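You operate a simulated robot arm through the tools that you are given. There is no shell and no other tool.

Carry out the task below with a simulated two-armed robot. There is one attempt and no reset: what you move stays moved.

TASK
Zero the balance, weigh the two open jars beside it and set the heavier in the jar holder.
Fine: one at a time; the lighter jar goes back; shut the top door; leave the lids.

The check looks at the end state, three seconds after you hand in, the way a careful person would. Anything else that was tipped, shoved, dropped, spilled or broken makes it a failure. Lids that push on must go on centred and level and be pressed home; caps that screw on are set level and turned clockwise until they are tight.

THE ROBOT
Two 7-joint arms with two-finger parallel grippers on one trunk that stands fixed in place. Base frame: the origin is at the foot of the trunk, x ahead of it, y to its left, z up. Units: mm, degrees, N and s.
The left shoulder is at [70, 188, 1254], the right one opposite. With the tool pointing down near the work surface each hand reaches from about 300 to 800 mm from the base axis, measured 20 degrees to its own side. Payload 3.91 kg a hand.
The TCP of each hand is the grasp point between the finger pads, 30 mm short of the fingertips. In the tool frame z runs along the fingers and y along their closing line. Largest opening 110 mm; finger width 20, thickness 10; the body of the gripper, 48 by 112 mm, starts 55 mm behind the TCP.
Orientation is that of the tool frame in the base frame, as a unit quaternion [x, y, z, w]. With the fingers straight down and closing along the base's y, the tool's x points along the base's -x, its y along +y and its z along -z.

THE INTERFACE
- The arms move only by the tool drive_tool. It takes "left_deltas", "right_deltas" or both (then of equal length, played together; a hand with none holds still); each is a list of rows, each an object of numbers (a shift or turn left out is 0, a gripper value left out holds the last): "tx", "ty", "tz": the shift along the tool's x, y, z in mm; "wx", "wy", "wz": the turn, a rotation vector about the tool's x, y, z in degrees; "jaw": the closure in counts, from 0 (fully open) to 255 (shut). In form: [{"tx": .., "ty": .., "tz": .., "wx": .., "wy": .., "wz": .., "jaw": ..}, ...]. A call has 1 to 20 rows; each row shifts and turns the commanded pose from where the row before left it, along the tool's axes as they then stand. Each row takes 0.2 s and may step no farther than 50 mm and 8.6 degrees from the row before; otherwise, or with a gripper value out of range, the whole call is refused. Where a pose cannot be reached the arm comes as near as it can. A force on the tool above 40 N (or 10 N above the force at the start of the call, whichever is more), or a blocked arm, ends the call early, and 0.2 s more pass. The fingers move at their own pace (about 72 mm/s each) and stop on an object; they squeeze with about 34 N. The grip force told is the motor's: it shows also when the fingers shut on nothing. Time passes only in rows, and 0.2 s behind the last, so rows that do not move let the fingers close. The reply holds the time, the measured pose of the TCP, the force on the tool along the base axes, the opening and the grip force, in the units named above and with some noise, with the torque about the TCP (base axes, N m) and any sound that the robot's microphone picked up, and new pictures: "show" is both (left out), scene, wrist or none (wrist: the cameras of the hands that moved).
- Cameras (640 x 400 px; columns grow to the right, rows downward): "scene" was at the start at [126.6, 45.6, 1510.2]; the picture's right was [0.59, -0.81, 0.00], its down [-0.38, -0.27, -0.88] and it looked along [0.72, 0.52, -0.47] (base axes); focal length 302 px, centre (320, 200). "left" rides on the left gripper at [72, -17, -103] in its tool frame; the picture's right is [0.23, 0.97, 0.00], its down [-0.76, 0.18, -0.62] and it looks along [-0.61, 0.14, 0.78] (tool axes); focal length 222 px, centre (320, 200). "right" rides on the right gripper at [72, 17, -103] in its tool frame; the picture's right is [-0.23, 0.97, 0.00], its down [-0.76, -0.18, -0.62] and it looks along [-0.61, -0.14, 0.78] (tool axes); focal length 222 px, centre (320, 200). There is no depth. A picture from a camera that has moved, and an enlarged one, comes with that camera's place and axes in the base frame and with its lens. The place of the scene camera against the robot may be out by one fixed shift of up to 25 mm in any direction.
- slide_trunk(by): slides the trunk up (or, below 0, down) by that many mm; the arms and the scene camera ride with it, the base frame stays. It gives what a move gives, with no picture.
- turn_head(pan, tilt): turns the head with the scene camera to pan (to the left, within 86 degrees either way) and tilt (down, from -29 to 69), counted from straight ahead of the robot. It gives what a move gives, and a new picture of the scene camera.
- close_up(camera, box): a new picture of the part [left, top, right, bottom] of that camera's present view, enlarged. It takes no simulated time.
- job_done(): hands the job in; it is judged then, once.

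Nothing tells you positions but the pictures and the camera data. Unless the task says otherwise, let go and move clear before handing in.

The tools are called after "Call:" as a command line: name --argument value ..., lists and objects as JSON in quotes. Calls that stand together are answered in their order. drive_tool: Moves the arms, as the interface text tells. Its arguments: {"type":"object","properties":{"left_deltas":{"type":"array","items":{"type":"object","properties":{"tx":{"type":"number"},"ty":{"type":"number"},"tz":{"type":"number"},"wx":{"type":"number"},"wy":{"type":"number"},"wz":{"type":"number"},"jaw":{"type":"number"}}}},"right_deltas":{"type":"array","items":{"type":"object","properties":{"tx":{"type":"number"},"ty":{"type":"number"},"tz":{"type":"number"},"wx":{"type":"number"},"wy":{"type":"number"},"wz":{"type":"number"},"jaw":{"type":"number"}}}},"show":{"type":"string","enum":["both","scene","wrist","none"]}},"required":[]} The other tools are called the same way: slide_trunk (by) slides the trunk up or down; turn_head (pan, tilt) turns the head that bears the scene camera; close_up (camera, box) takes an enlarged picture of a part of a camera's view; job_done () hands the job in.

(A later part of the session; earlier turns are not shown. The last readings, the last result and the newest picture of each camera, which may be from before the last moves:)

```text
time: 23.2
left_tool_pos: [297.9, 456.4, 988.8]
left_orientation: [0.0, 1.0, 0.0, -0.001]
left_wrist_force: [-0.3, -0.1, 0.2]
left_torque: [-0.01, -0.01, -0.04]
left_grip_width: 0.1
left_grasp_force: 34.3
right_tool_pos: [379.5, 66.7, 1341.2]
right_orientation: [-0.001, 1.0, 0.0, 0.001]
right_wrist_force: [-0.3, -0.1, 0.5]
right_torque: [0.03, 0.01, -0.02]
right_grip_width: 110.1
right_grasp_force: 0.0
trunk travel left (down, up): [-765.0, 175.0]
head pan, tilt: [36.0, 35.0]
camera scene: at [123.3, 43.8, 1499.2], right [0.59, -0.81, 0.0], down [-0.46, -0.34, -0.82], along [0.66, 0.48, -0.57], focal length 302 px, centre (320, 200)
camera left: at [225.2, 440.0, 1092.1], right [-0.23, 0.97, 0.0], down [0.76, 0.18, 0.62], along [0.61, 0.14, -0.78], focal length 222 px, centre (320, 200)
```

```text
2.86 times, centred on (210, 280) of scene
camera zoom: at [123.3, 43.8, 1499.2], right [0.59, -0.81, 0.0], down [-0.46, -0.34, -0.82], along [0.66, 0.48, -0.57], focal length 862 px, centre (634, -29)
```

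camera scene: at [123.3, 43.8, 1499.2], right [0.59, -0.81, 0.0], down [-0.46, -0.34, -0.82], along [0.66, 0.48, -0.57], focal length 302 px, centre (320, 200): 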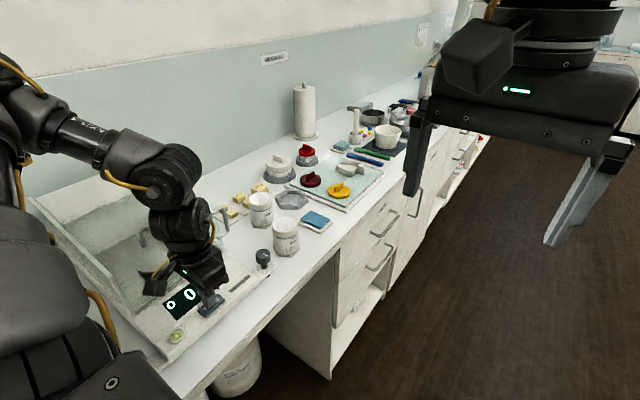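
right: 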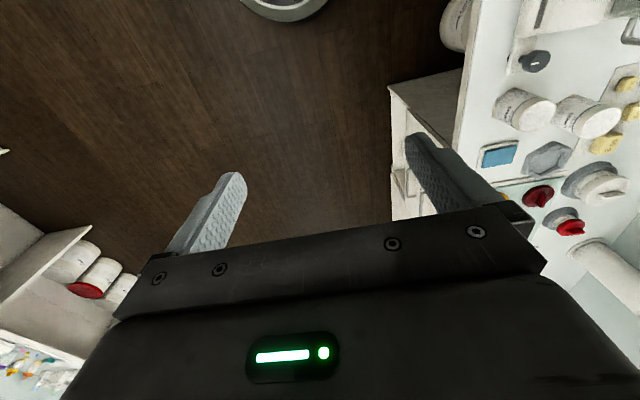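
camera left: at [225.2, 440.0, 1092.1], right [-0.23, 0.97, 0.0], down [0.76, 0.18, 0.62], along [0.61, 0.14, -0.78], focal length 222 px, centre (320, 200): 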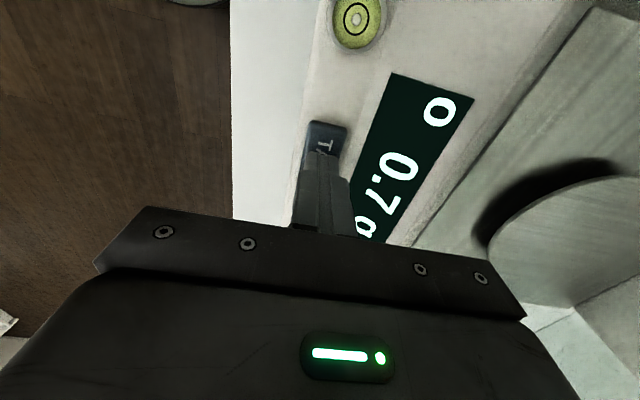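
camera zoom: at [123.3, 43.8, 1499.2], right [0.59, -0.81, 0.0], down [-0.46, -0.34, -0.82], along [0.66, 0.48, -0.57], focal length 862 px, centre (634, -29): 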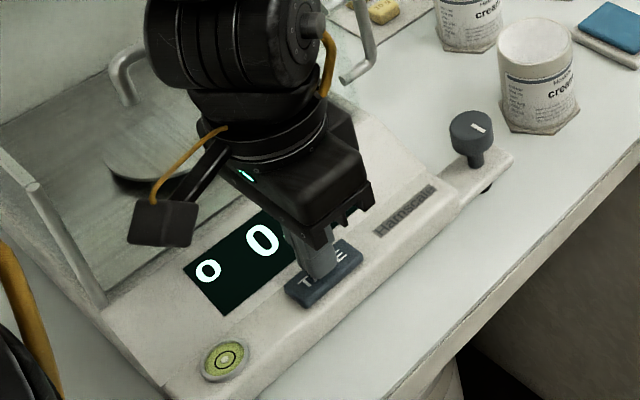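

The fingertips are over TARE and the bubble is inside its ring. I'll press in small steps.

Call:
drive_tool --left_deltas '[{"tz": 4}, {"tz": 3}, {"tz": 3}]' --show "wrist"

```text
time: 24.0
left_tool_pos: [298.6, 457.4, 981.2]
left_orientation: [0.0, 1.0, 0.001, 0.0]
left_wrist_force: [0.9, 2.5, 6.4]
left_torque: [0.11, -0.03, -0.01]
left_grip_width: 0.0
left_grasp_force: 34.0
right_tool_pos: [380.8, 66.6, 1340.6]
right_orientation: [0.0, 1.0, 0.0, 0.0]
right_wrist_force: [0.3, 0.7, 0.6]
right_torque: [0.02, -0.02, 0.01]
right_grip_width: 109.9
right_grasp_force: 0.0
trunk travel left (down, up): [-765.0, 175.0]
head pan, tilt: [36.0, 35.0]
heard: click
camera left: at [226.0, 439.2, 1083.3], right [-0.23, 0.97, 0.0], down [0.76, 0.18, 0.62], along [0.61, 0.14, -0.78], focal length 222 px, centre (320, 200)
```

left: 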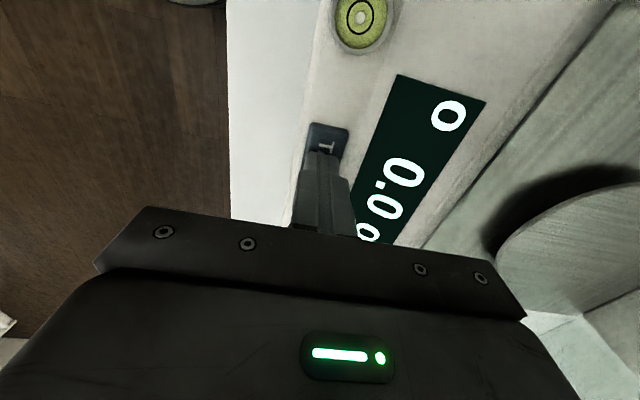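

It clicked and zeroed ("o 0.0"). I'll lift off and go back to the door handle to open it.

Call:
drive_tool --left_deltas '[{"tz": -10}, {"tz": -45}, {"tz": -45}, {"tz": -45}, {"tz": -45}, {"tz": -15, "jaw": 130}, {"ty": 40}, {"ty": 40}, {"ty": 21, "tx": -3.5}]'

Call:
close_up --camera "scene" --box '[130, 210, 290, 350]'

```text
time: 26.0
left_tool_pos: [303.9, 558.7, 1183.5]
left_orientation: [0.001, 1.0, 0.0, -0.001]
left_wrist_force: [0.3, -0.1, 0.3]
left_torque: [0.0, 0.0, 0.01]
left_grip_width: 53.9
left_grasp_force: 0.0
right_tool_pos: [380.9, 66.1, 1340.6]
right_orientation: [0.0, 1.0, 0.0, 0.0]
right_wrist_force: [-0.2, -0.4, 0.0]
right_torque: [0.0, 0.01, -0.07]
right_grip_width: 109.9
right_grasp_force: 0.0
trunk travel left (down, up): [-765.0, 175.0]
head pan, tilt: [36.0, 35.0]
camera scene: at [124.5, 43.4, 1499.1], right [0.59, -0.81, 0.0], down [-0.46, -0.34, -0.82], along [0.66, 0.48, -0.57], focal length 302 px, centre (320, 200)
camera left: at [231.2, 541.2, 1287.2], right [-0.23, 0.97, 0.0], down [0.76, 0.18, 0.62], along [0.61, 0.14, -0.78], focal length 222 px, centre (320, 200)
```

scene: 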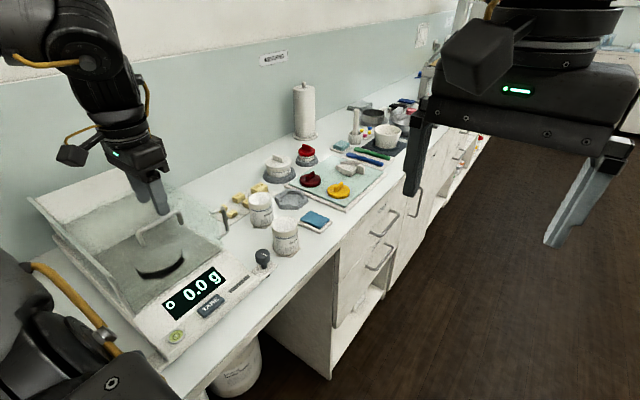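
left: 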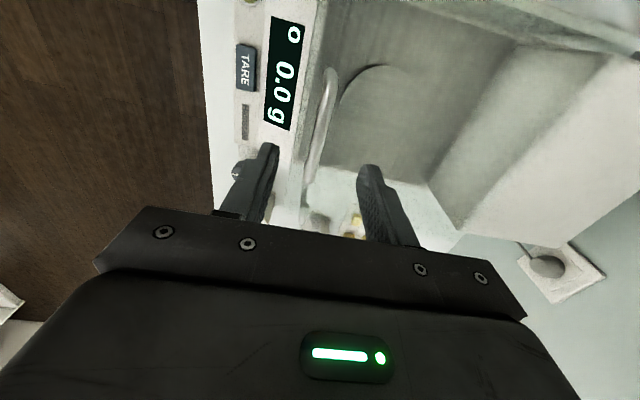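

```text
2.86 times, centred on (210, 280) of scene
camera zoom: at [124.5, 43.4, 1499.1], right [0.59, -0.81, 0.0], down [-0.46, -0.34, -0.82], along [0.66, 0.48, -0.57], focal length 862 px, centre (634, -29)
```

zoom: 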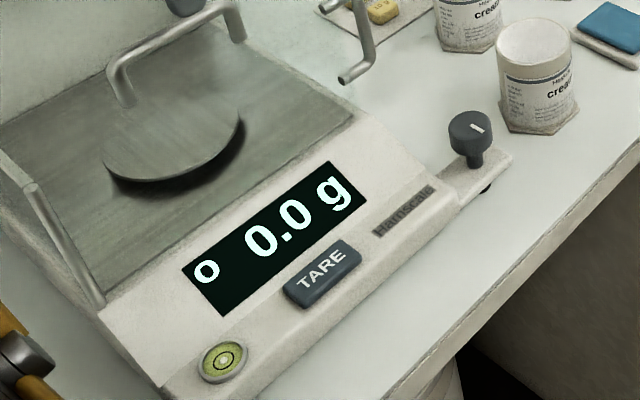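

It reads 0.0 g and is stable. I'll grip the handle again and slide the door open (+y 186).

Call:
drive_tool --left_deltas '[{"tz": 30}, {"tz": 18}, {"tz": 8}, {"jaw": 255}, {}, {}, {}, {"ty": 8}, {"ty": 16}, {"ty": 18}, {"ty": 18}, {"ty": 18}, {"ty": 18}, {"ty": 18}, {"ty": 18}, {"ty": 18}, {"ty": 16}, {"ty": 12}, {"ty": 5}]'

```text
time: 30.0
left_tool_pos: [301.8, 743.7, 1126.1]
left_orientation: [0.0, 1.0, -0.001, 0.001]
left_wrist_force: [-5.4, 0.5, -12.4]
left_torque: [-0.01, 0.47, 0.01]
left_grip_width: 9.5
left_grasp_force: 45.6
right_tool_pos: [380.5, 68.8, 1340.5]
right_orientation: [-0.001, 1.0, 0.0, 0.0]
right_wrist_force: [0.3, -0.3, 0.2]
right_torque: [0.04, 0.04, 0.02]
right_grip_width: 110.0
right_grasp_force: 0.0
trunk travel left (down, up): [-765.0, 175.0]
head pan, tilt: [36.0, 35.0]
camera scene: at [123.3, 46.5, 1499.0], right [0.59, -0.81, 0.0], down [-0.46, -0.34, -0.82], along [0.66, 0.48, -0.57], focal length 302 px, centre (320, 200)
camera left: at [229.6, 726.8, 1229.7], right [-0.23, 0.97, 0.0], down [0.76, 0.18, 0.62], along [0.61, 0.14, -0.78], focal length 222 px, centre (320, 200)
```

scene: 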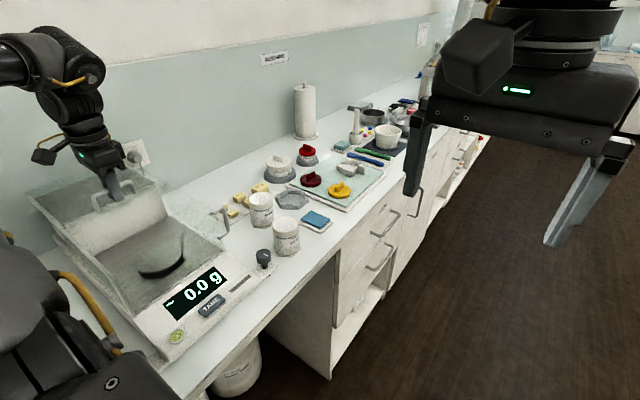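
left: 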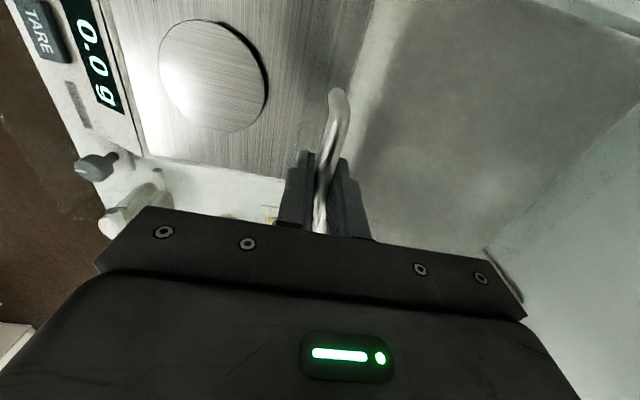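

The door is open. I'll release, lift clear and move to view the front jar.

Call:
drive_tool --left_deltas '[{"tz": 1}, {"jaw": 130}, {}, {}, {"tz": -20}, {"tz": -40}, {"ty": -44, "tx": -20, "jaw": 0}, {"ty": -44, "tx": -30}, {"ty": -44, "tx": -30}, {"ty": -44, "tx": -30}, {"ty": -44, "tx": -30}, {"ty": -44, "tx": -30}, {"tz": 30, "tx": -10}]'

Call:
close_up --camera "left" --box '[200, 80, 460, 240]'

```text
refused: row 8 steps farther than a row can; nothing moved
```

```text
2.46 times, centred on (330, 160) of left
camera zoom: at [229.6, 726.8, 1229.7], right [-0.23, 0.97, 0.0], down [0.76, 0.18, 0.62], along [0.61, 0.14, -0.78], focal length 547 px, centre (295, 298)
```

zoom: 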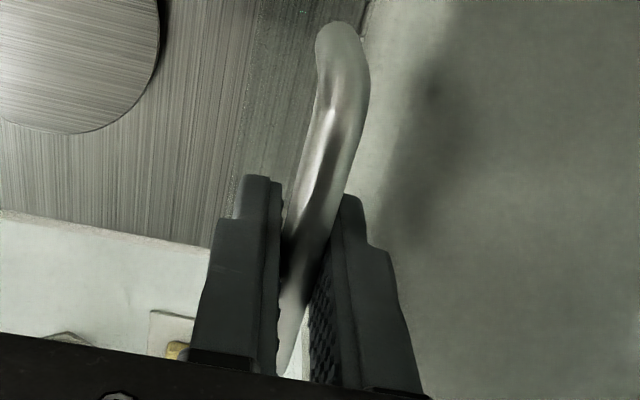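

The call was refused because one step was too long, so I'll resend it with shorter steps.

Call:
drive_tool --left_deltas '[{"tz": 1}, {"jaw": 130}, {}, {}, {"tz": -20}, {"tz": -40}, {"ty": -38, "tx": -26, "jaw": 0}, {"ty": -38, "tx": -26}, {"ty": -38, "tx": -26}, {"ty": -38, "tx": -26}, {"ty": -38, "tx": -26}, {"ty": -38, "tx": -26}, {"ty": -36, "tx": -24}, {"tz": 30}]'

Call:
close_up --camera "left" --box '[200, 80, 460, 240]'

```text
time: 33.0
left_tool_pos: [483.7, 480.8, 1157.7]
left_orientation: [-0.001, 1.0, -0.001, 0.0]
left_wrist_force: [-1.2, -0.4, 0.4]
left_torque: [0.0, -0.01, 0.02]
left_grip_width: 109.9
left_grasp_force: 0.0
right_tool_pos: [381.5, 68.9, 1341.1]
right_orientation: [-0.001, 1.0, -0.001, 0.0]
right_wrist_force: [-0.6, 1.0, 0.0]
right_torque: [0.01, 0.02, -0.04]
right_grip_width: 110.2
right_grasp_force: 0.0
trunk travel left (down, up): [-765.0, 175.0]
head pan, tilt: [36.0, 35.0]
camera scene: at [124.5, 46.4, 1499.0], right [0.59, -0.81, 0.0], down [-0.46, -0.34, -0.82], along [0.66, 0.48, -0.57], focal length 302 px, centre (320, 200)
camera left: at [411.8, 464.2, 1260.1], right [-0.23, 0.97, 0.0], down [0.76, 0.18, 0.62], along [0.61, 0.14, -0.78], focal length 222 px, centre (320, 200)
```

scene: 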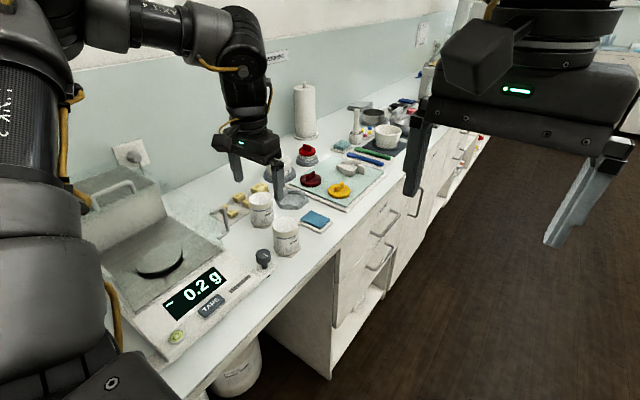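
left: 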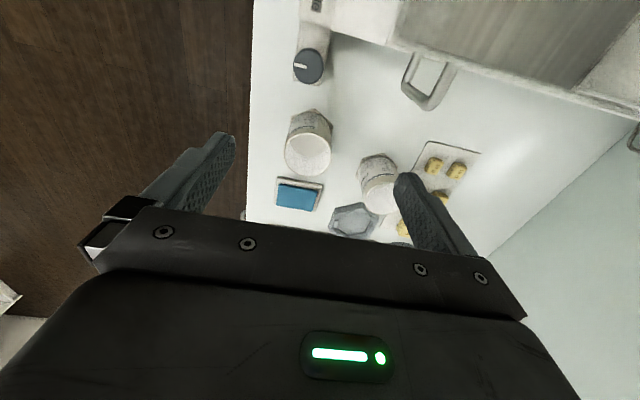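

```text
2.46 times, centred on (330, 160) of left
camera zoom: at [411.8, 464.2, 1260.1], right [-0.23, 0.97, 0.0], down [0.76, 0.18, 0.62], along [0.61, 0.14, -0.78], focal length 547 px, centre (295, 298)
```

zoom: 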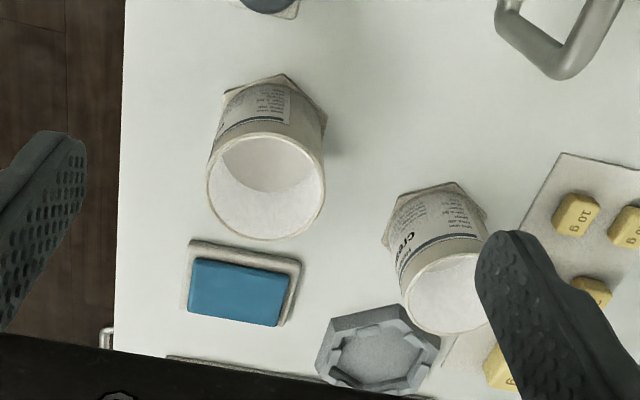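

The front jar's top is at (553,480,986), about 65 mm across and 78 mm tall. I'll centre over it and come down around it.

Call:
drive_tool --left_deltas '[{"tx": -35}, {"tx": -35}, {"tz": 45}, {"tz": 45}, {"tz": 35}]'

Call:
close_up --camera "left" --box '[160, 60, 480, 260]'

Call:
close_up --camera "scene" --box '[210, 160, 350, 270]'

```text
time: 34.2
left_tool_pos: [556.3, 478.0, 1029.9]
left_orientation: [-0.001, 1.0, 0.0, 0.0]
left_wrist_force: [0.5, -0.4, -0.3]
left_torque: [-0.01, 0.05, 0.0]
left_grip_width: 110.0
left_grasp_force: 0.1
right_tool_pos: [382.6, 66.3, 1340.3]
right_orientation: [0.0, 1.0, -0.001, 0.0]
right_wrist_force: [0.3, 0.6, 0.6]
right_torque: [-0.01, 0.01, 0.0]
right_grip_width: 109.9
right_grasp_force: 0.1
trunk travel left (down, up): [-765.0, 175.0]
head pan, tilt: [36.0, 35.0]
camera scene: at [125.6, 43.9, 1499.0], right [0.59, -0.81, 0.0], down [-0.47, -0.34, -0.82], along [0.66, 0.48, -0.57], focal length 302 px, centre (320, 200)
camera left: at [484.2, 460.6, 1133.1], right [-0.23, 0.97, 0.0], down [0.76, 0.18, 0.62], along [0.61, 0.14, -0.78], focal length 222 px, centre (320, 200)
```

scene: 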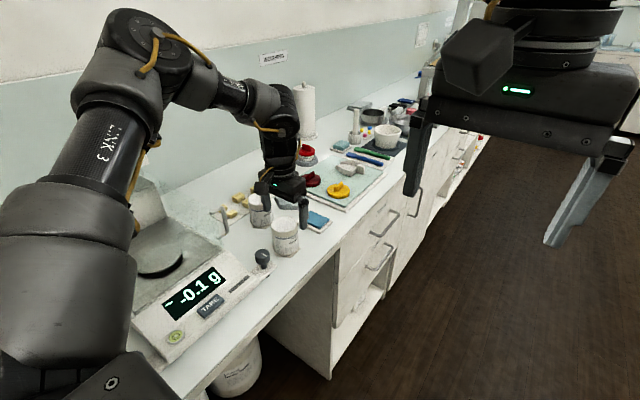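
left: 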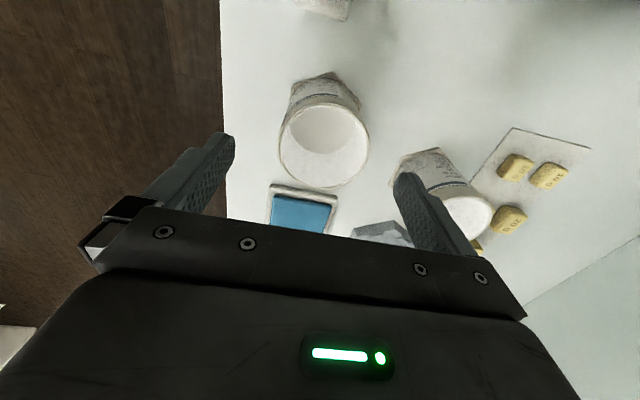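

```text
2.00 times, centred on (320, 160) of left
camera zoom: at [484.2, 460.6, 1133.1], right [-0.23, 0.97, 0.0], down [0.76, 0.18, 0.62], along [0.61, 0.14, -0.78], focal length 444 px, centre (320, 280)
```

zoom: 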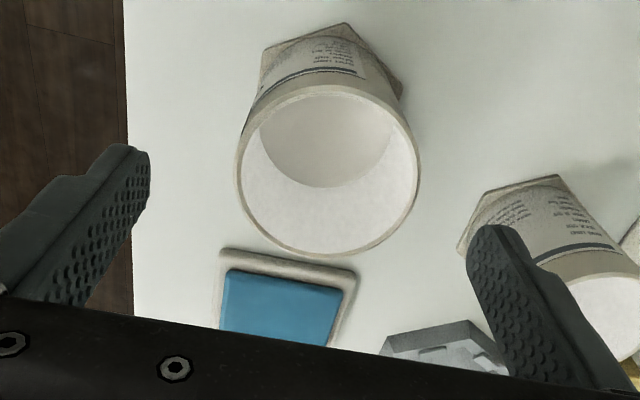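

```text
3.64 times, centred on (280, 215) of scene
camera zoom: at [125.6, 43.9, 1499.0], right [0.59, -0.81, 0.0], down [-0.47, -0.34, -0.82], along [0.66, 0.48, -0.57], focal length 1097 px, centre (466, 146)
```

zoom: 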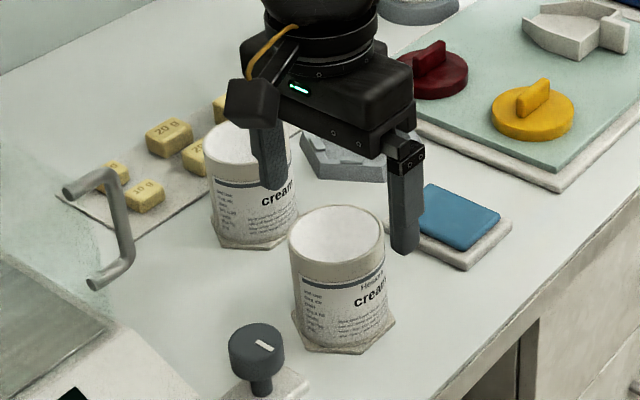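

Aligned within a few mm. I'll descend to the grip height.

Call:
drive_tool --left_deltas '[{"tx": 4, "ty": 1, "tz": 15}, {"tz": 20}, {"tz": 18}, {"tz": 11}]'

Call:
close_up --camera "left" --box '[160, 0, 480, 260]'

Call:
close_up --camera "scene" --box '[210, 160, 350, 270]'

```text
time: 35.2
left_tool_pos: [549.5, 480.1, 966.5]
left_orientation: [0.0, 1.0, 0.0, 0.0]
left_wrist_force: [0.2, 0.0, 0.9]
left_torque: [0.0, -0.01, 0.05]
left_grip_width: 109.8
left_grasp_force: 0.2
right_tool_pos: [382.0, 67.6, 1340.9]
right_orientation: [-0.001, 1.0, 0.0, 0.0]
right_wrist_force: [0.1, 0.6, 0.0]
right_torque: [-0.03, -0.01, 0.01]
right_grip_width: 110.0
right_grasp_force: 0.2
trunk travel left (down, up): [-765.0, 175.0]
head pan, tilt: [36.0, 35.0]
camera scene: at [124.3, 44.1, 1499.1], right [0.59, -0.81, 0.0], down [-0.46, -0.34, -0.82], along [0.66, 0.48, -0.57], focal length 302 px, centre (320, 200)
camera left: at [476.6, 462.3, 1070.1], right [-0.23, 0.97, 0.0], down [0.76, 0.18, 0.62], along [0.61, 0.14, -0.78], focal length 222 px, centre (320, 200)
```

scene: 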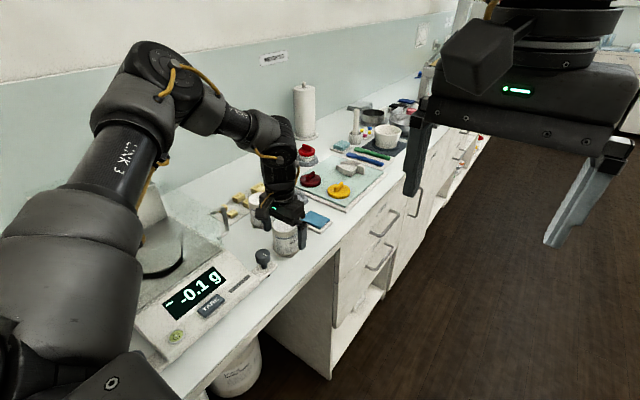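
left: 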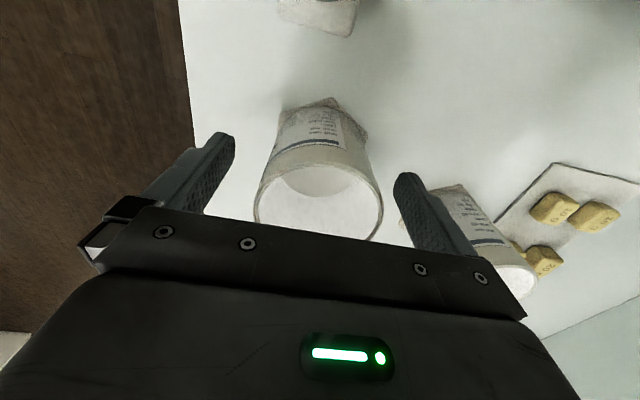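

```text
1.54 times, centred on (320, 130) of left
camera zoom: at [476.6, 462.3, 1070.1], right [-0.23, 0.97, 0.0], down [0.76, 0.18, 0.62], along [0.61, 0.14, -0.78], focal length 342 px, centre (320, 308)
```

zoom: 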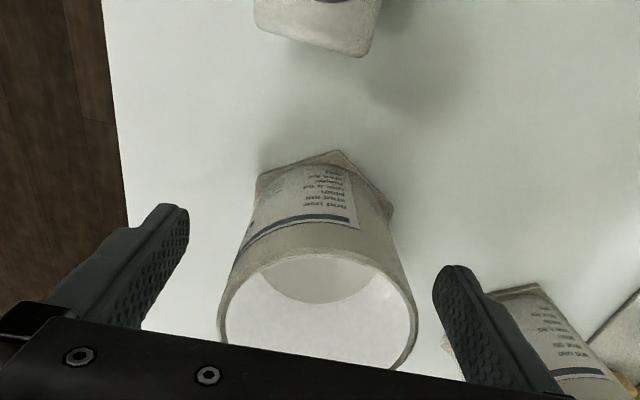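

```text
3.64 times, centred on (280, 215) of scene
camera zoom: at [124.3, 44.1, 1499.1], right [0.59, -0.81, 0.0], down [-0.46, -0.34, -0.82], along [0.66, 0.48, -0.57], focal length 1097 px, centre (466, 146)
```

zoom: 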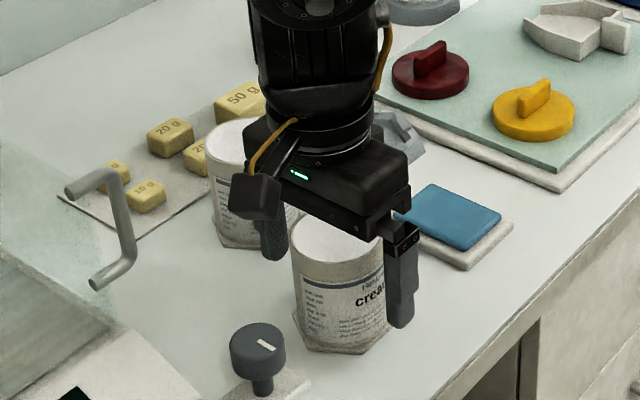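

The fingers are on either side of the jar, so I'll close.

Call:
drive_tool --left_deltas '[{"tx": -1, "jaw": 80}, {"jaw": 255}, {}, {}, {}]' --show "wrist"

```text
time: 36.4
left_tool_pos: [549.8, 479.2, 969.3]
left_orientation: [0.0, 1.0, 0.0, 0.0]
left_wrist_force: [0.3, 0.3, 0.4]
left_torque: [0.09, 0.01, 0.0]
left_grip_width: 70.8
left_grasp_force: 34.2
right_tool_pos: [382.6, 66.7, 1340.6]
right_orientation: [-0.001, 1.0, 0.0, 0.0]
right_wrist_force: [-0.3, -0.6, -0.4]
right_torque: [-0.02, 0.0, -0.01]
right_grip_width: 109.9
right_grasp_force: 0.3
trunk travel left (down, up): [-765.0, 175.0]
head pan, tilt: [36.0, 35.0]
camera left: at [477.4, 461.0, 1071.5], right [-0.23, 0.97, 0.0], down [0.76, 0.18, 0.62], along [0.61, 0.14, -0.78], focal length 222 px, centre (320, 200)
```

left: 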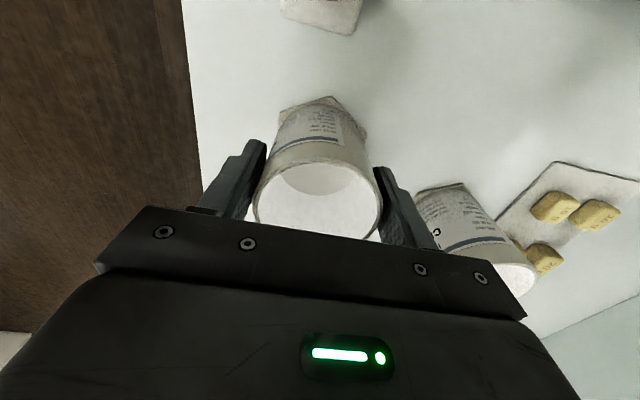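

Gripped. I'll lift straight up slowly.

Call:
drive_tool --left_deltas '[{"tz": -5}, {"tz": -10}, {"tz": -20}, {"tz": -30}, {"tz": -38}, {"tz": -38}, {"tz": -38}, {"tz": -38}, {"tz": -15}]'

```text
time: 38.4
left_tool_pos: [550.8, 476.6, 1201.6]
left_orientation: [0.001, 1.0, 0.0, 0.0]
left_wrist_force: [0.0, 0.2, -0.8]
left_torque: [-0.02, 0.02, 0.03]
left_grip_width: 70.7
left_grasp_force: 34.0
right_tool_pos: [380.3, 68.1, 1341.1]
right_orientation: [0.0, 1.0, 0.001, 0.0]
right_wrist_force: [0.2, -1.3, 0.5]
right_torque: [0.01, 0.03, 0.01]
right_grip_width: 109.8
right_grasp_force: 0.1
trunk travel left (down, up): [-765.0, 175.0]
head pan, tilt: [36.0, 35.0]
camera scene: at [123.9, 44.0, 1499.1], right [0.59, -0.81, 0.0], down [-0.46, -0.34, -0.82], along [0.66, 0.48, -0.57], focal length 302 px, centre (320, 200)
camera left: at [478.4, 459.8, 1304.9], right [-0.23, 0.97, 0.0], down [0.76, 0.18, 0.62], along [0.61, 0.14, -0.78], focal length 222 px, centre (320, 200)
```

scene: 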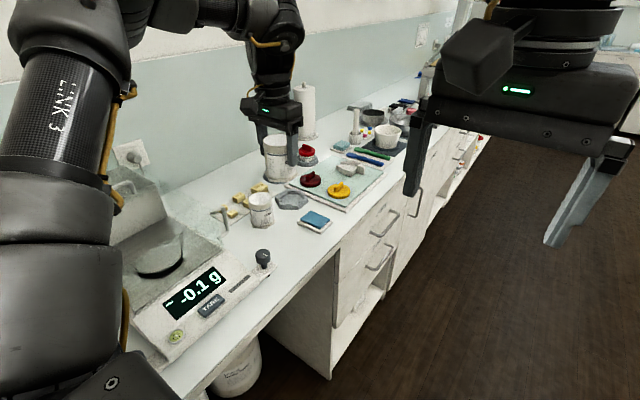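
left: 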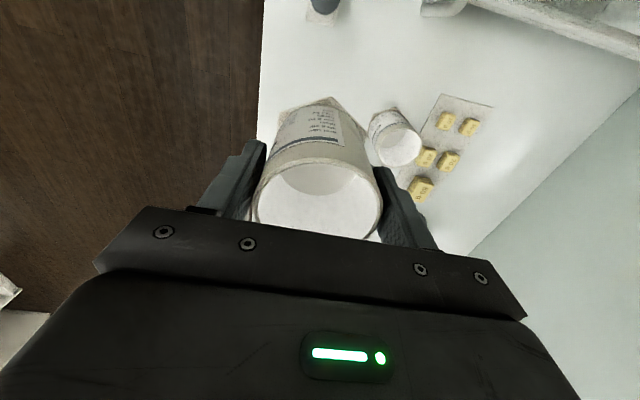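

The jar is held upright. I'll carry it over the open chamber.

Call:
drive_tool --left_deltas '[{"tx": 15, "ty": 9}, {"tx": 34, "ty": 21}, {"tx": 36, "ty": 22}, {"tx": 36, "ty": 23}, {"tx": 36, "ty": 23}, {"tx": 36, "ty": 23}, {"tx": 36, "ty": 22}, {"tx": 24, "ty": 14}]'

Call:
close_up --camera "scene" --box '[20, 130, 260, 340]'

```text
time: 40.2
left_tool_pos: [295.7, 637.3, 1199.8]
left_orientation: [0.0, 1.0, 0.0, 0.001]
left_wrist_force: [-0.4, -0.1, -0.7]
left_torque: [0.02, -0.01, 0.01]
left_grip_width: 70.6
left_grasp_force: 33.7
right_tool_pos: [380.1, 68.1, 1341.6]
right_orientation: [0.0, 1.0, 0.0, 0.0]
right_wrist_force: [0.3, 0.2, 0.5]
right_torque: [-0.02, -0.05, 0.0]
right_grip_width: 110.0
right_grasp_force: 0.0
trunk travel left (down, up): [-765.0, 175.0]
head pan, tilt: [36.0, 35.0]
camera scene: at [122.7, 44.5, 1499.2], right [0.59, -0.81, 0.0], down [-0.46, -0.34, -0.82], along [0.66, 0.48, -0.57], focal length 302 px, centre (320, 200)
camera left: at [222.9, 620.0, 1303.2], right [-0.23, 0.97, 0.0], down [0.76, 0.18, 0.62], along [0.61, 0.14, -0.78], focal length 222 px, centre (320, 200)
```

scene: 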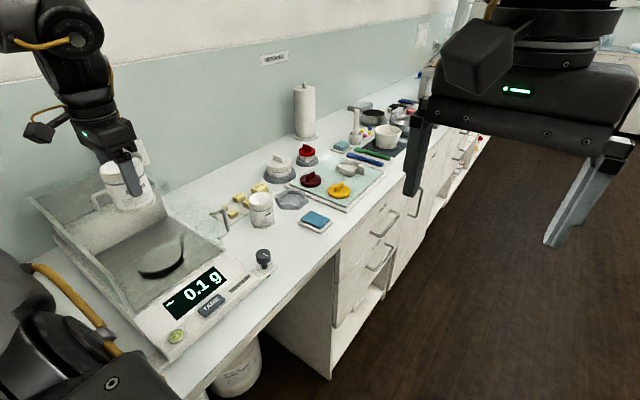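
left: 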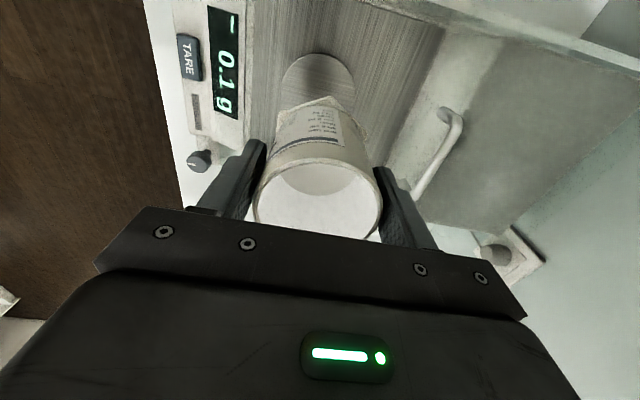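

```text
1.90 times, centred on (140, 235) of scene
camera zoom: at [122.7, 44.5, 1499.2], right [0.59, -0.81, 0.0], down [-0.46, -0.34, -0.82], along [0.66, 0.48, -0.57], focal length 574 px, centre (663, 133)
```

zoom: 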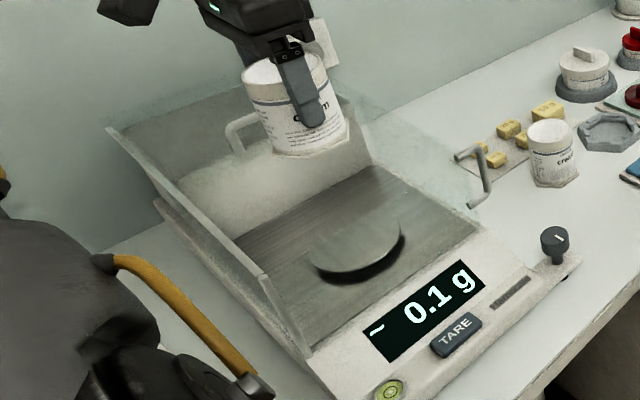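

Over the pan. I'll descend into the chamber.

Call:
drive_tool --left_deltas '[{"tx": -2, "ty": -3, "tz": 10}, {"tz": 30}, {"tz": 35}, {"tz": 35}, {"tz": 20}]'

Call:
close_up --camera "scene" --box '[20, 130, 260, 340]'

Call:
close_up --camera "left" --box '[160, 0, 520, 260]'

```text
time: 41.4
left_tool_pos: [299.8, 633.2, 1069.3]
left_orientation: [0.0, 1.0, -0.001, 0.0]
left_wrist_force: [0.3, -0.4, -0.8]
left_torque: [-0.01, 0.02, -0.02]
left_grip_width: 70.9
left_grasp_force: 33.9
right_tool_pos: [380.3, 66.7, 1341.0]
right_orientation: [0.0, 1.0, -0.001, 0.0]
right_wrist_force: [-1.5, -0.1, 0.0]
right_torque: [-0.02, 0.0, 0.05]
right_grip_width: 110.1
right_grasp_force: 0.0
trunk travel left (down, up): [-765.0, 175.0]
head pan, tilt: [36.0, 35.0]
camera scene: at [124.0, 44.9, 1499.1], right [0.59, -0.81, 0.0], down [-0.46, -0.34, -0.82], along [0.66, 0.48, -0.57], focal length 302 px, centre (320, 200)
camera left: at [227.4, 616.7, 1172.5], right [-0.23, 0.97, 0.0], down [0.76, 0.18, 0.62], along [0.61, 0.14, -0.78], focal length 222 px, centre (320, 200)
```

scene: 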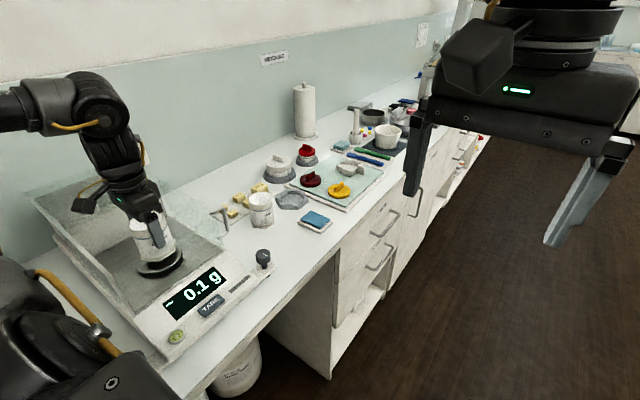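
left: 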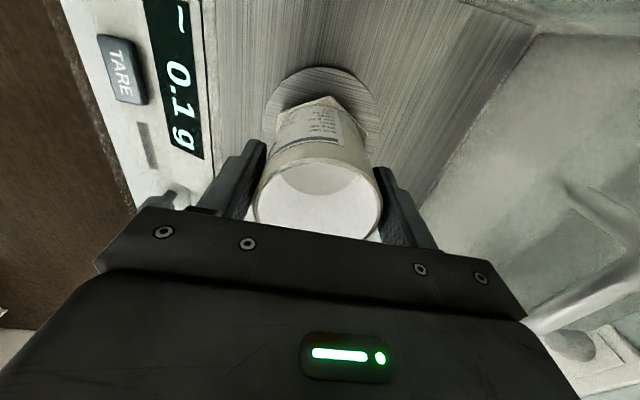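

```text
1.90 times, centred on (140, 235) of scene
camera zoom: at [124.0, 44.9, 1499.1], right [0.59, -0.81, 0.0], down [-0.46, -0.34, -0.82], along [0.66, 0.48, -0.57], focal length 574 px, centre (663, 133)
```

zoom: 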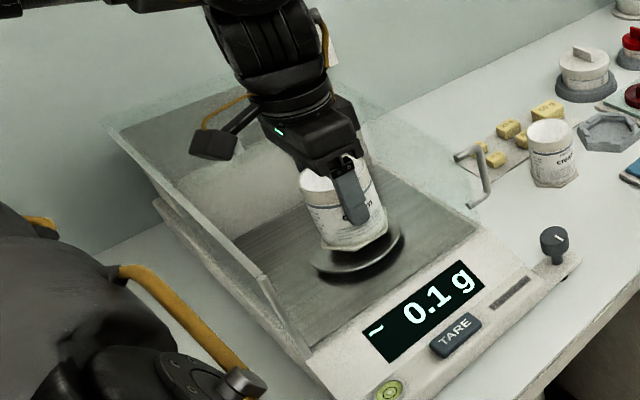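

```text
1.54 times, centred on (340, 130) of left
camera zoom: at [227.4, 616.7, 1172.5], right [-0.23, 0.97, 0.0], down [0.76, 0.18, 0.62], along [0.61, 0.14, -0.78], focal length 342 px, centre (289, 308)
```

zoom: 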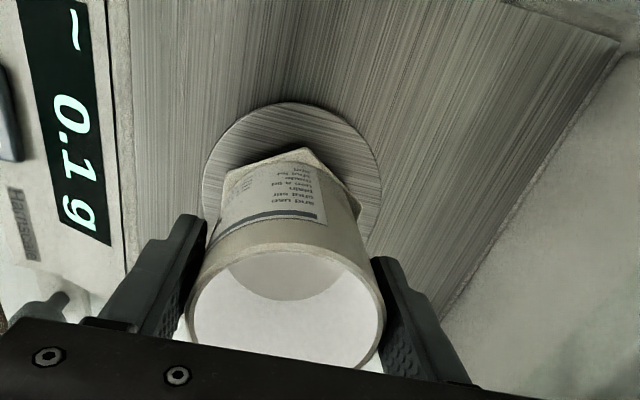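

It's well centred over the pan. I'll lower in small steps, watching force and display.

Call:
drive_tool --left_deltas '[{"tz": 8}, {"tz": 6}, {"tz": 5}, {"tz": 3}]' --show "wrist"

```text
time: 42.4
left_tool_pos: [298.7, 631.7, 1053.7]
left_orientation: [-0.001, 1.0, 0.002, 0.004]
left_wrist_force: [4.1, 6.8, 35.1]
left_torque: [-0.44, 0.08, 0.07]
left_grip_width: 70.7
left_grasp_force: 34.1
right_tool_pos: [379.5, 64.1, 1342.5]
right_orientation: [-0.001, 1.0, 0.0, 0.001]
right_wrist_force: [0.1, -0.1, 0.4]
right_torque: [-0.01, 0.01, -0.01]
right_grip_width: 109.8
right_grasp_force: 0.0
trunk travel left (down, up): [-765.0, 175.0]
head pan, tilt: [36.0, 35.0]
camera left: at [225.8, 613.1, 1155.8], right [-0.23, 0.97, 0.0], down [0.76, 0.18, 0.63], along [0.61, 0.15, -0.78], focal length 222 px, centre (320, 200)
```

left: 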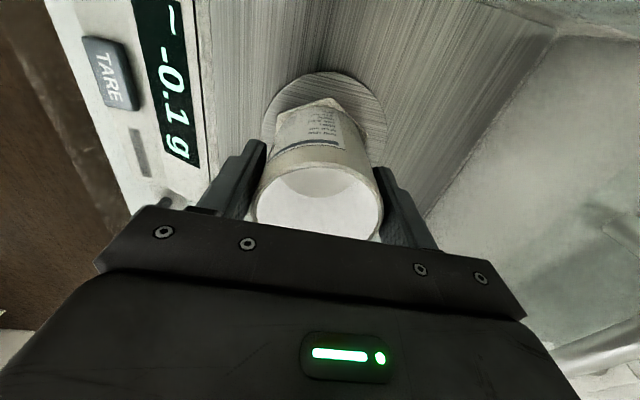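

The force is already 35 N, so I'll back off a little and look at what's touching.

Call:
drive_tool --left_deltas '[{"tz": -3}, {}]'

Call:
close_up --camera "scene" --box '[20, 130, 260, 340]'

```text
time: 43.0
left_tool_pos: [299.1, 631.9, 1052.2]
left_orientation: [0.001, 1.0, 0.001, 0.001]
left_wrist_force: [4.9, 5.2, 25.5]
left_torque: [-0.2, -0.65, 0.15]
left_grip_width: 70.3
left_grasp_force: 34.2
right_tool_pos: [379.2, 64.2, 1342.3]
right_orientation: [0.0, 1.0, 0.0, 0.0]
right_wrist_force: [-0.3, 0.8, 0.6]
right_torque: [0.01, 0.01, -0.02]
right_grip_width: 110.2
right_grasp_force: 0.0
trunk travel left (down, up): [-765.0, 175.0]
head pan, tilt: [36.0, 35.0]
camera scene: at [123.0, 41.2, 1499.3], right [0.59, -0.81, 0.0], down [-0.46, -0.34, -0.82], along [0.66, 0.48, -0.57], focal length 302 px, centre (320, 200)
camera left: at [226.4, 613.5, 1156.2], right [-0.23, 0.97, 0.0], down [0.76, 0.18, 0.63], along [0.61, 0.14, -0.78], focal length 222 px, centre (320, 200)
```

scene: 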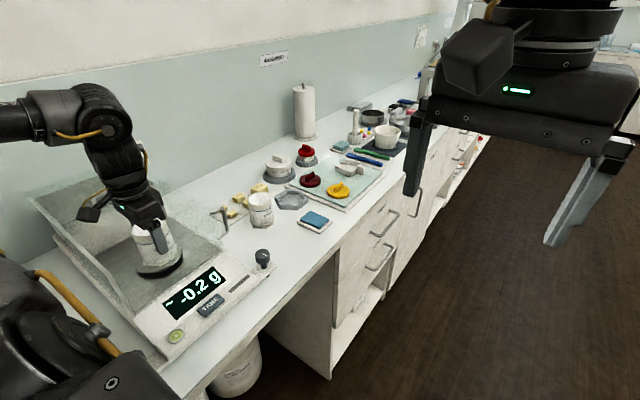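
left: 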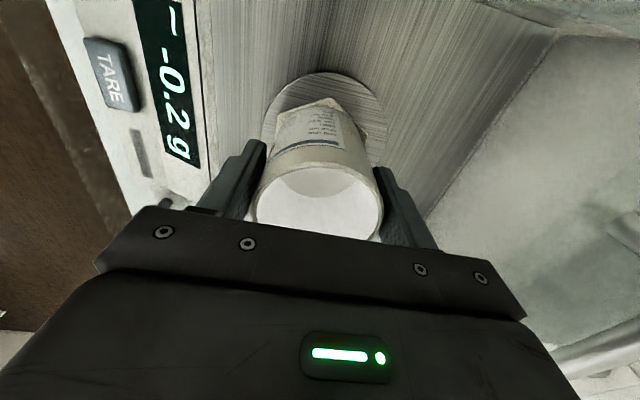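

```text
1.90 times, centred on (140, 235) of scene
camera zoom: at [123.0, 41.2, 1499.3], right [0.59, -0.81, 0.0], down [-0.46, -0.34, -0.82], along [0.66, 0.48, -0.57], focal length 574 px, centre (663, 133)
```

zoom: 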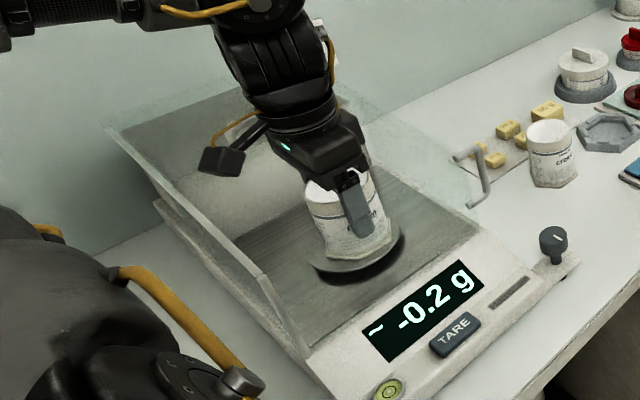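

The jar bottom is probably on the pan already, since the refined pan height of about 985 fits. I'll raise in 1 mm steps to unload the force before releasing.

Call:
drive_tool --left_deltas '[{"tz": -1}, {"tz": -1}, {}]' --show "none"

```text
time: 43.8
left_tool_pos: [298.5, 632.3, 1053.2]
left_orientation: [0.0, 1.0, -0.001, 0.0]
left_wrist_force: [2.5, -2.1, 6.9]
left_torque: [-0.06, -0.43, -0.1]
left_grip_width: 70.6
left_grasp_force: 33.7
right_tool_pos: [381.4, 66.0, 1341.3]
right_orientation: [0.001, 1.0, 0.001, -0.001]
right_wrist_force: [0.1, 0.5, 0.4]
right_torque: [0.01, 0.01, -0.02]
right_grip_width: 110.0
right_grasp_force: 0.0
trunk travel left (down, up): [-765.0, 175.0]
head pan, tilt: [36.0, 35.0]
```

Call:
close_up --camera "scene" --box '[110, 200, 210, 290]'

Call:
close_up --camera "left" --box '[230, 50, 430, 180]'

```text
4.44 times, centred on (160, 245) of scene
camera zoom: at [123.8, 42.4, 1499.0], right [0.59, -0.81, 0.0], down [-0.46, -0.34, -0.82], along [0.66, 0.48, -0.57], focal length 1340 px, centre (1031, 0)
```

zoom: 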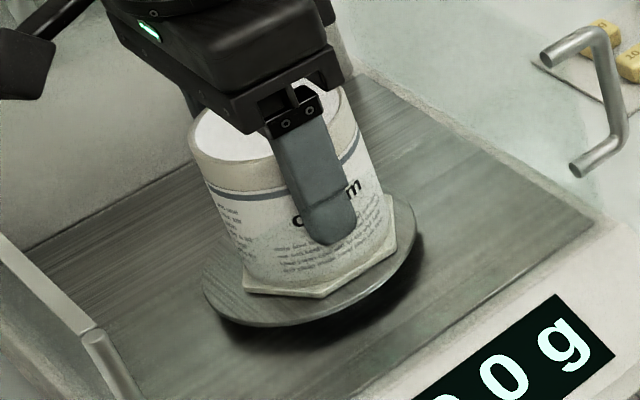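

```text
3.08 times, centred on (330, 115) of left
camera zoom: at [226.5, 614.2, 1156.8], right [-0.23, 0.97, 0.0], down [0.76, 0.18, 0.62], along [0.61, 0.14, -0.78], focal length 684 px, centre (289, 462)
```

zoom: 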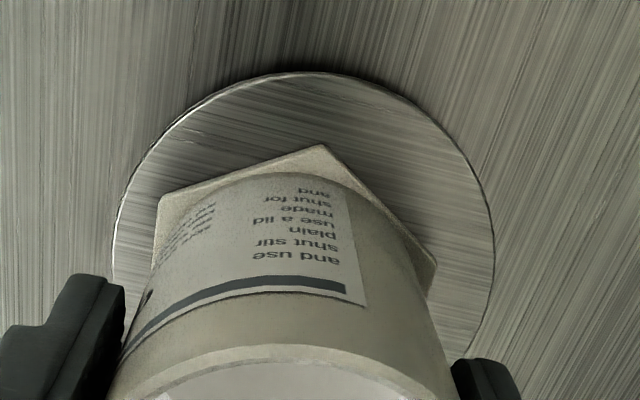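

The jar is flat on the pan. I'll release it and rise straight up.

Call:
drive_tool --left_deltas '[{"tz": -0.5, "jaw": 60}, {}, {}]' --show "none"

Call:
close_up --camera "scene" --box '[110, 200, 260, 320]'

```text
time: 44.6
left_tool_pos: [297.9, 633.8, 1053.3]
left_orientation: [0.0, 1.0, 0.0, -0.001]
left_wrist_force: [0.0, -0.1, 0.0]
left_torque: [0.0, 0.01, 0.01]
left_grip_width: 84.0
left_grasp_force: 0.0
right_tool_pos: [380.2, 66.6, 1340.8]
right_orientation: [-0.002, 1.0, 0.0, 0.0]
right_wrist_force: [-0.5, -0.3, -0.5]
right_torque: [0.01, 0.0, 0.04]
right_grip_width: 110.3
right_grasp_force: 0.1
trunk travel left (down, up): [-765.0, 175.0]
head pan, tilt: [36.0, 35.0]
```

```text
3.33 times, centred on (185, 260) of scene
camera zoom: at [123.9, 44.3, 1499.1], right [0.59, -0.81, 0.0], down [-0.46, -0.34, -0.82], along [0.66, 0.48, -0.57], focal length 1005 px, centre (770, 0)
```

zoom: 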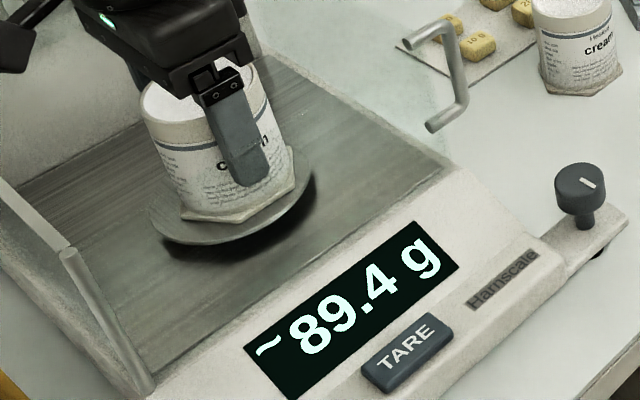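

It reads ~89.4 g. I'll wait without moving for a few readings.

Call:
drive_tool --left_deltas '[{}, {}, {}, {}, {}, {}, {}]' --show "scene"

Call:
drive_tool --left_deltas '[{}, {}, {}]' --show "scene"

```text
time: 46.2
left_tool_pos: [298.4, 631.9, 1054.8]
left_orientation: [0.0, 1.0, 0.0, 0.0]
left_wrist_force: [-0.4, 0.3, 0.4]
left_torque: [-0.01, 0.02, 0.01]
left_grip_width: 84.0
left_grasp_force: 0.2
right_tool_pos: [381.2, 67.0, 1341.0]
right_orientation: [0.001, 1.0, 0.0, 0.0]
right_wrist_force: [0.2, 0.0, -0.8]
right_torque: [0.01, 0.0, 0.01]
right_grip_width: 110.1
right_grasp_force: 0.1
trunk travel left (down, up): [-765.0, 175.0]
head pan, tilt: [36.0, 35.0]
camera scene: at [123.9, 44.0, 1499.1], right [0.59, -0.81, 0.0], down [-0.46, -0.34, -0.82], along [0.66, 0.48, -0.57], focal length 302 px, centre (320, 200)
```

scene: 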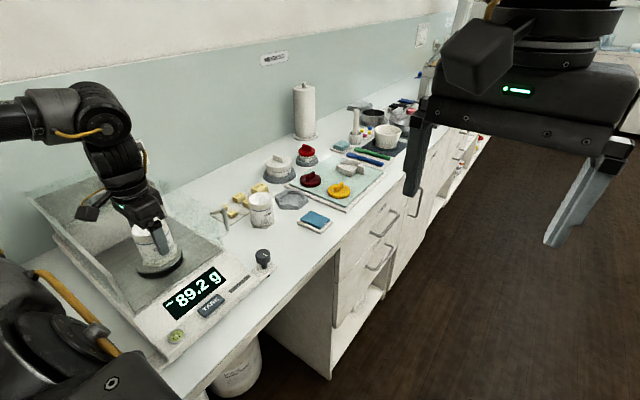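

```text
time: 47.0
left_tool_pos: [298.6, 632.6, 1054.2]
left_orientation: [0.0, 1.0, -0.001, 0.0]
left_wrist_force: [0.4, 0.7, 0.2]
left_torque: [0.01, 0.02, 0.01]
left_grip_width: 84.3
left_grasp_force: 0.1
right_tool_pos: [381.0, 67.2, 1340.7]
right_orientation: [0.0, 1.0, 0.0, 0.0]
right_wrist_force: [-0.5, 1.0, 0.5]
right_torque: [-0.02, 0.02, 0.04]
right_grip_width: 110.2
right_grasp_force: 0.0
trunk travel left (down, up): [-765.0, 175.0]
head pan, tilt: [36.0, 35.0]
camera scene: at [123.9, 44.1, 1499.1], right [0.59, -0.81, 0.0], down [-0.46, -0.34, -0.82], along [0.66, 0.48, -0.57], focal length 302 px, centre (320, 200)
```

scene: 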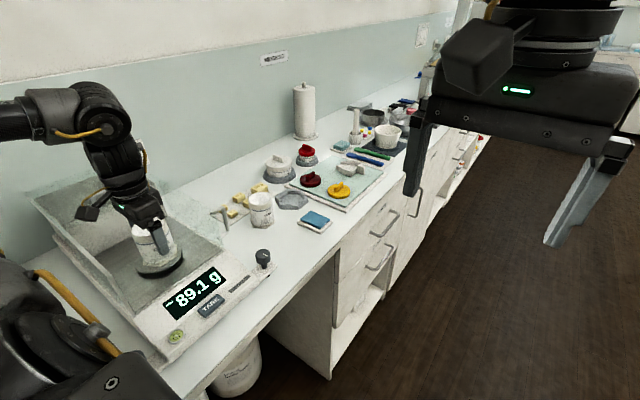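

The first jar weighs about 89.2 g, ±0.2. I'll regrip it, lift it out and carry it back to its place.

Call:
drive_tool --left_deltas '[{"jaw": 255}, {}, {}, {"tz": -5}, {"tz": -15}, {"tz": -35}, {"tz": -40}, {"tz": -40}, {"tz": -13}, {"tx": -15, "ty": -9}, {"tx": -34, "ty": -21}, {"tx": -36, "ty": -22}, {"tx": -36, "ty": -22}, {"tx": -36, "ty": -22}, {"tx": -36, "ty": -22}, {"tx": -36, "ty": -22}, {"tx": -23, "ty": -13}]'

```text
time: 50.6
left_tool_pos: [553.4, 475.3, 1201.6]
left_orientation: [0.0, 1.0, 0.0, -0.001]
left_wrist_force: [-0.4, 0.2, -0.9]
left_torque: [0.02, 0.04, 0.0]
left_grip_width: 70.6
left_grasp_force: 34.1
right_tool_pos: [382.2, 65.4, 1340.2]
right_orientation: [0.001, 1.0, 0.0, 0.0]
right_wrist_force: [-0.4, -0.7, 0.4]
right_torque: [0.0, 0.05, -0.01]
right_grip_width: 109.8
right_grasp_force: 0.0
trunk travel left (down, up): [-765.0, 175.0]
head pan, tilt: [36.0, 35.0]
camera scene: at [125.9, 43.1, 1498.9], right [0.59, -0.81, 0.0], down [-0.47, -0.34, -0.82], along [0.66, 0.48, -0.57], focal length 302 px, centre (320, 200)
camera left: at [481.3, 459.2, 1305.6], right [-0.23, 0.97, 0.0], down [0.76, 0.18, 0.62], along [0.61, 0.14, -0.78], focal length 222 px, centre (320, 200)
```

scene: 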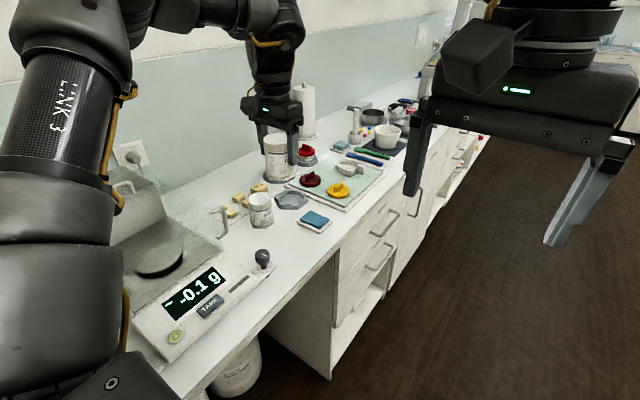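
left: 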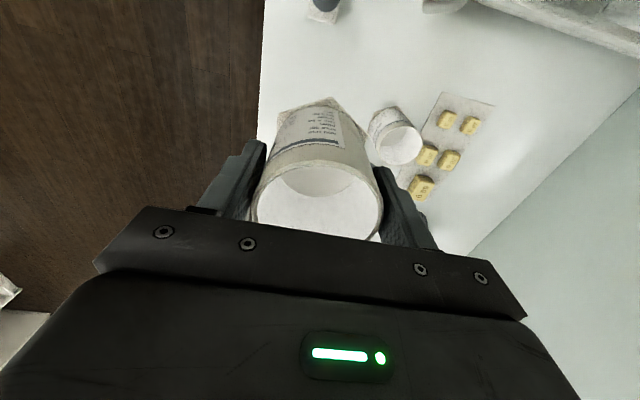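

Call:
drive_tool --left_deltas '[{"tx": 2.5, "ty": 4}, {"tz": 40}, {"tz": 45}, {"tz": 45}, {"tz": 45}, {"tz": 30}, {"tz": 18}, {"tz": 5}]'

```text
time: 52.4
left_tool_pos: [550.4, 481.8, 973.4]
left_orientation: [0.0, 1.0, 0.0, 0.001]
left_wrist_force: [0.0, 0.5, -0.2]
left_torque: [0.02, -0.01, -0.01]
left_grip_width: 70.8
left_grasp_force: 34.3
right_tool_pos: [380.8, 66.5, 1340.4]
right_orientation: [0.0, 1.0, 0.0, 0.0]
right_wrist_force: [0.1, -0.4, 0.0]
right_torque: [-0.04, -0.01, -0.01]
right_grip_width: 109.9
right_grasp_force: 0.1
trunk travel left (down, up): [-765.0, 175.0]
head pan, tilt: [36.0, 35.0]
camera scene: at [124.3, 44.1, 1499.0], right [0.59, -0.81, 0.0], down [-0.46, -0.34, -0.82], along [0.66, 0.48, -0.57], focal length 302 px, centre (320, 200)
camera left: at [477.5, 464.9, 1077.3], right [-0.23, 0.97, 0.0], down [0.76, 0.18, 0.62], along [0.61, 0.14, -0.78], focal length 222 px, centre (320, 200)
```

scene: 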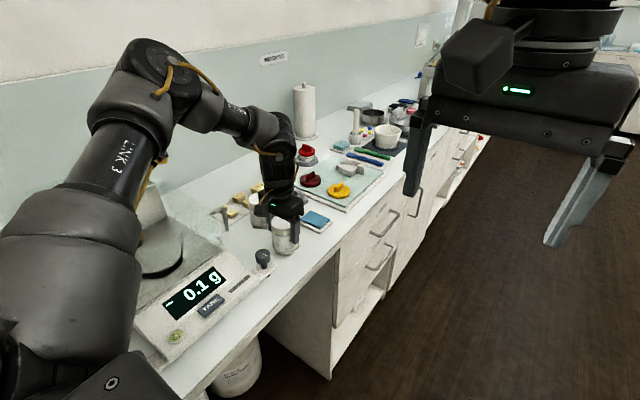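
left: 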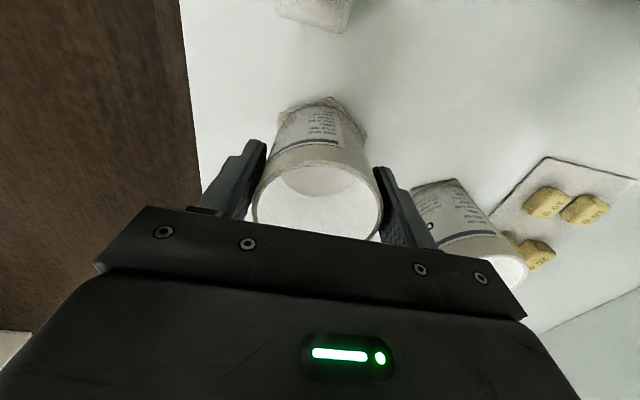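

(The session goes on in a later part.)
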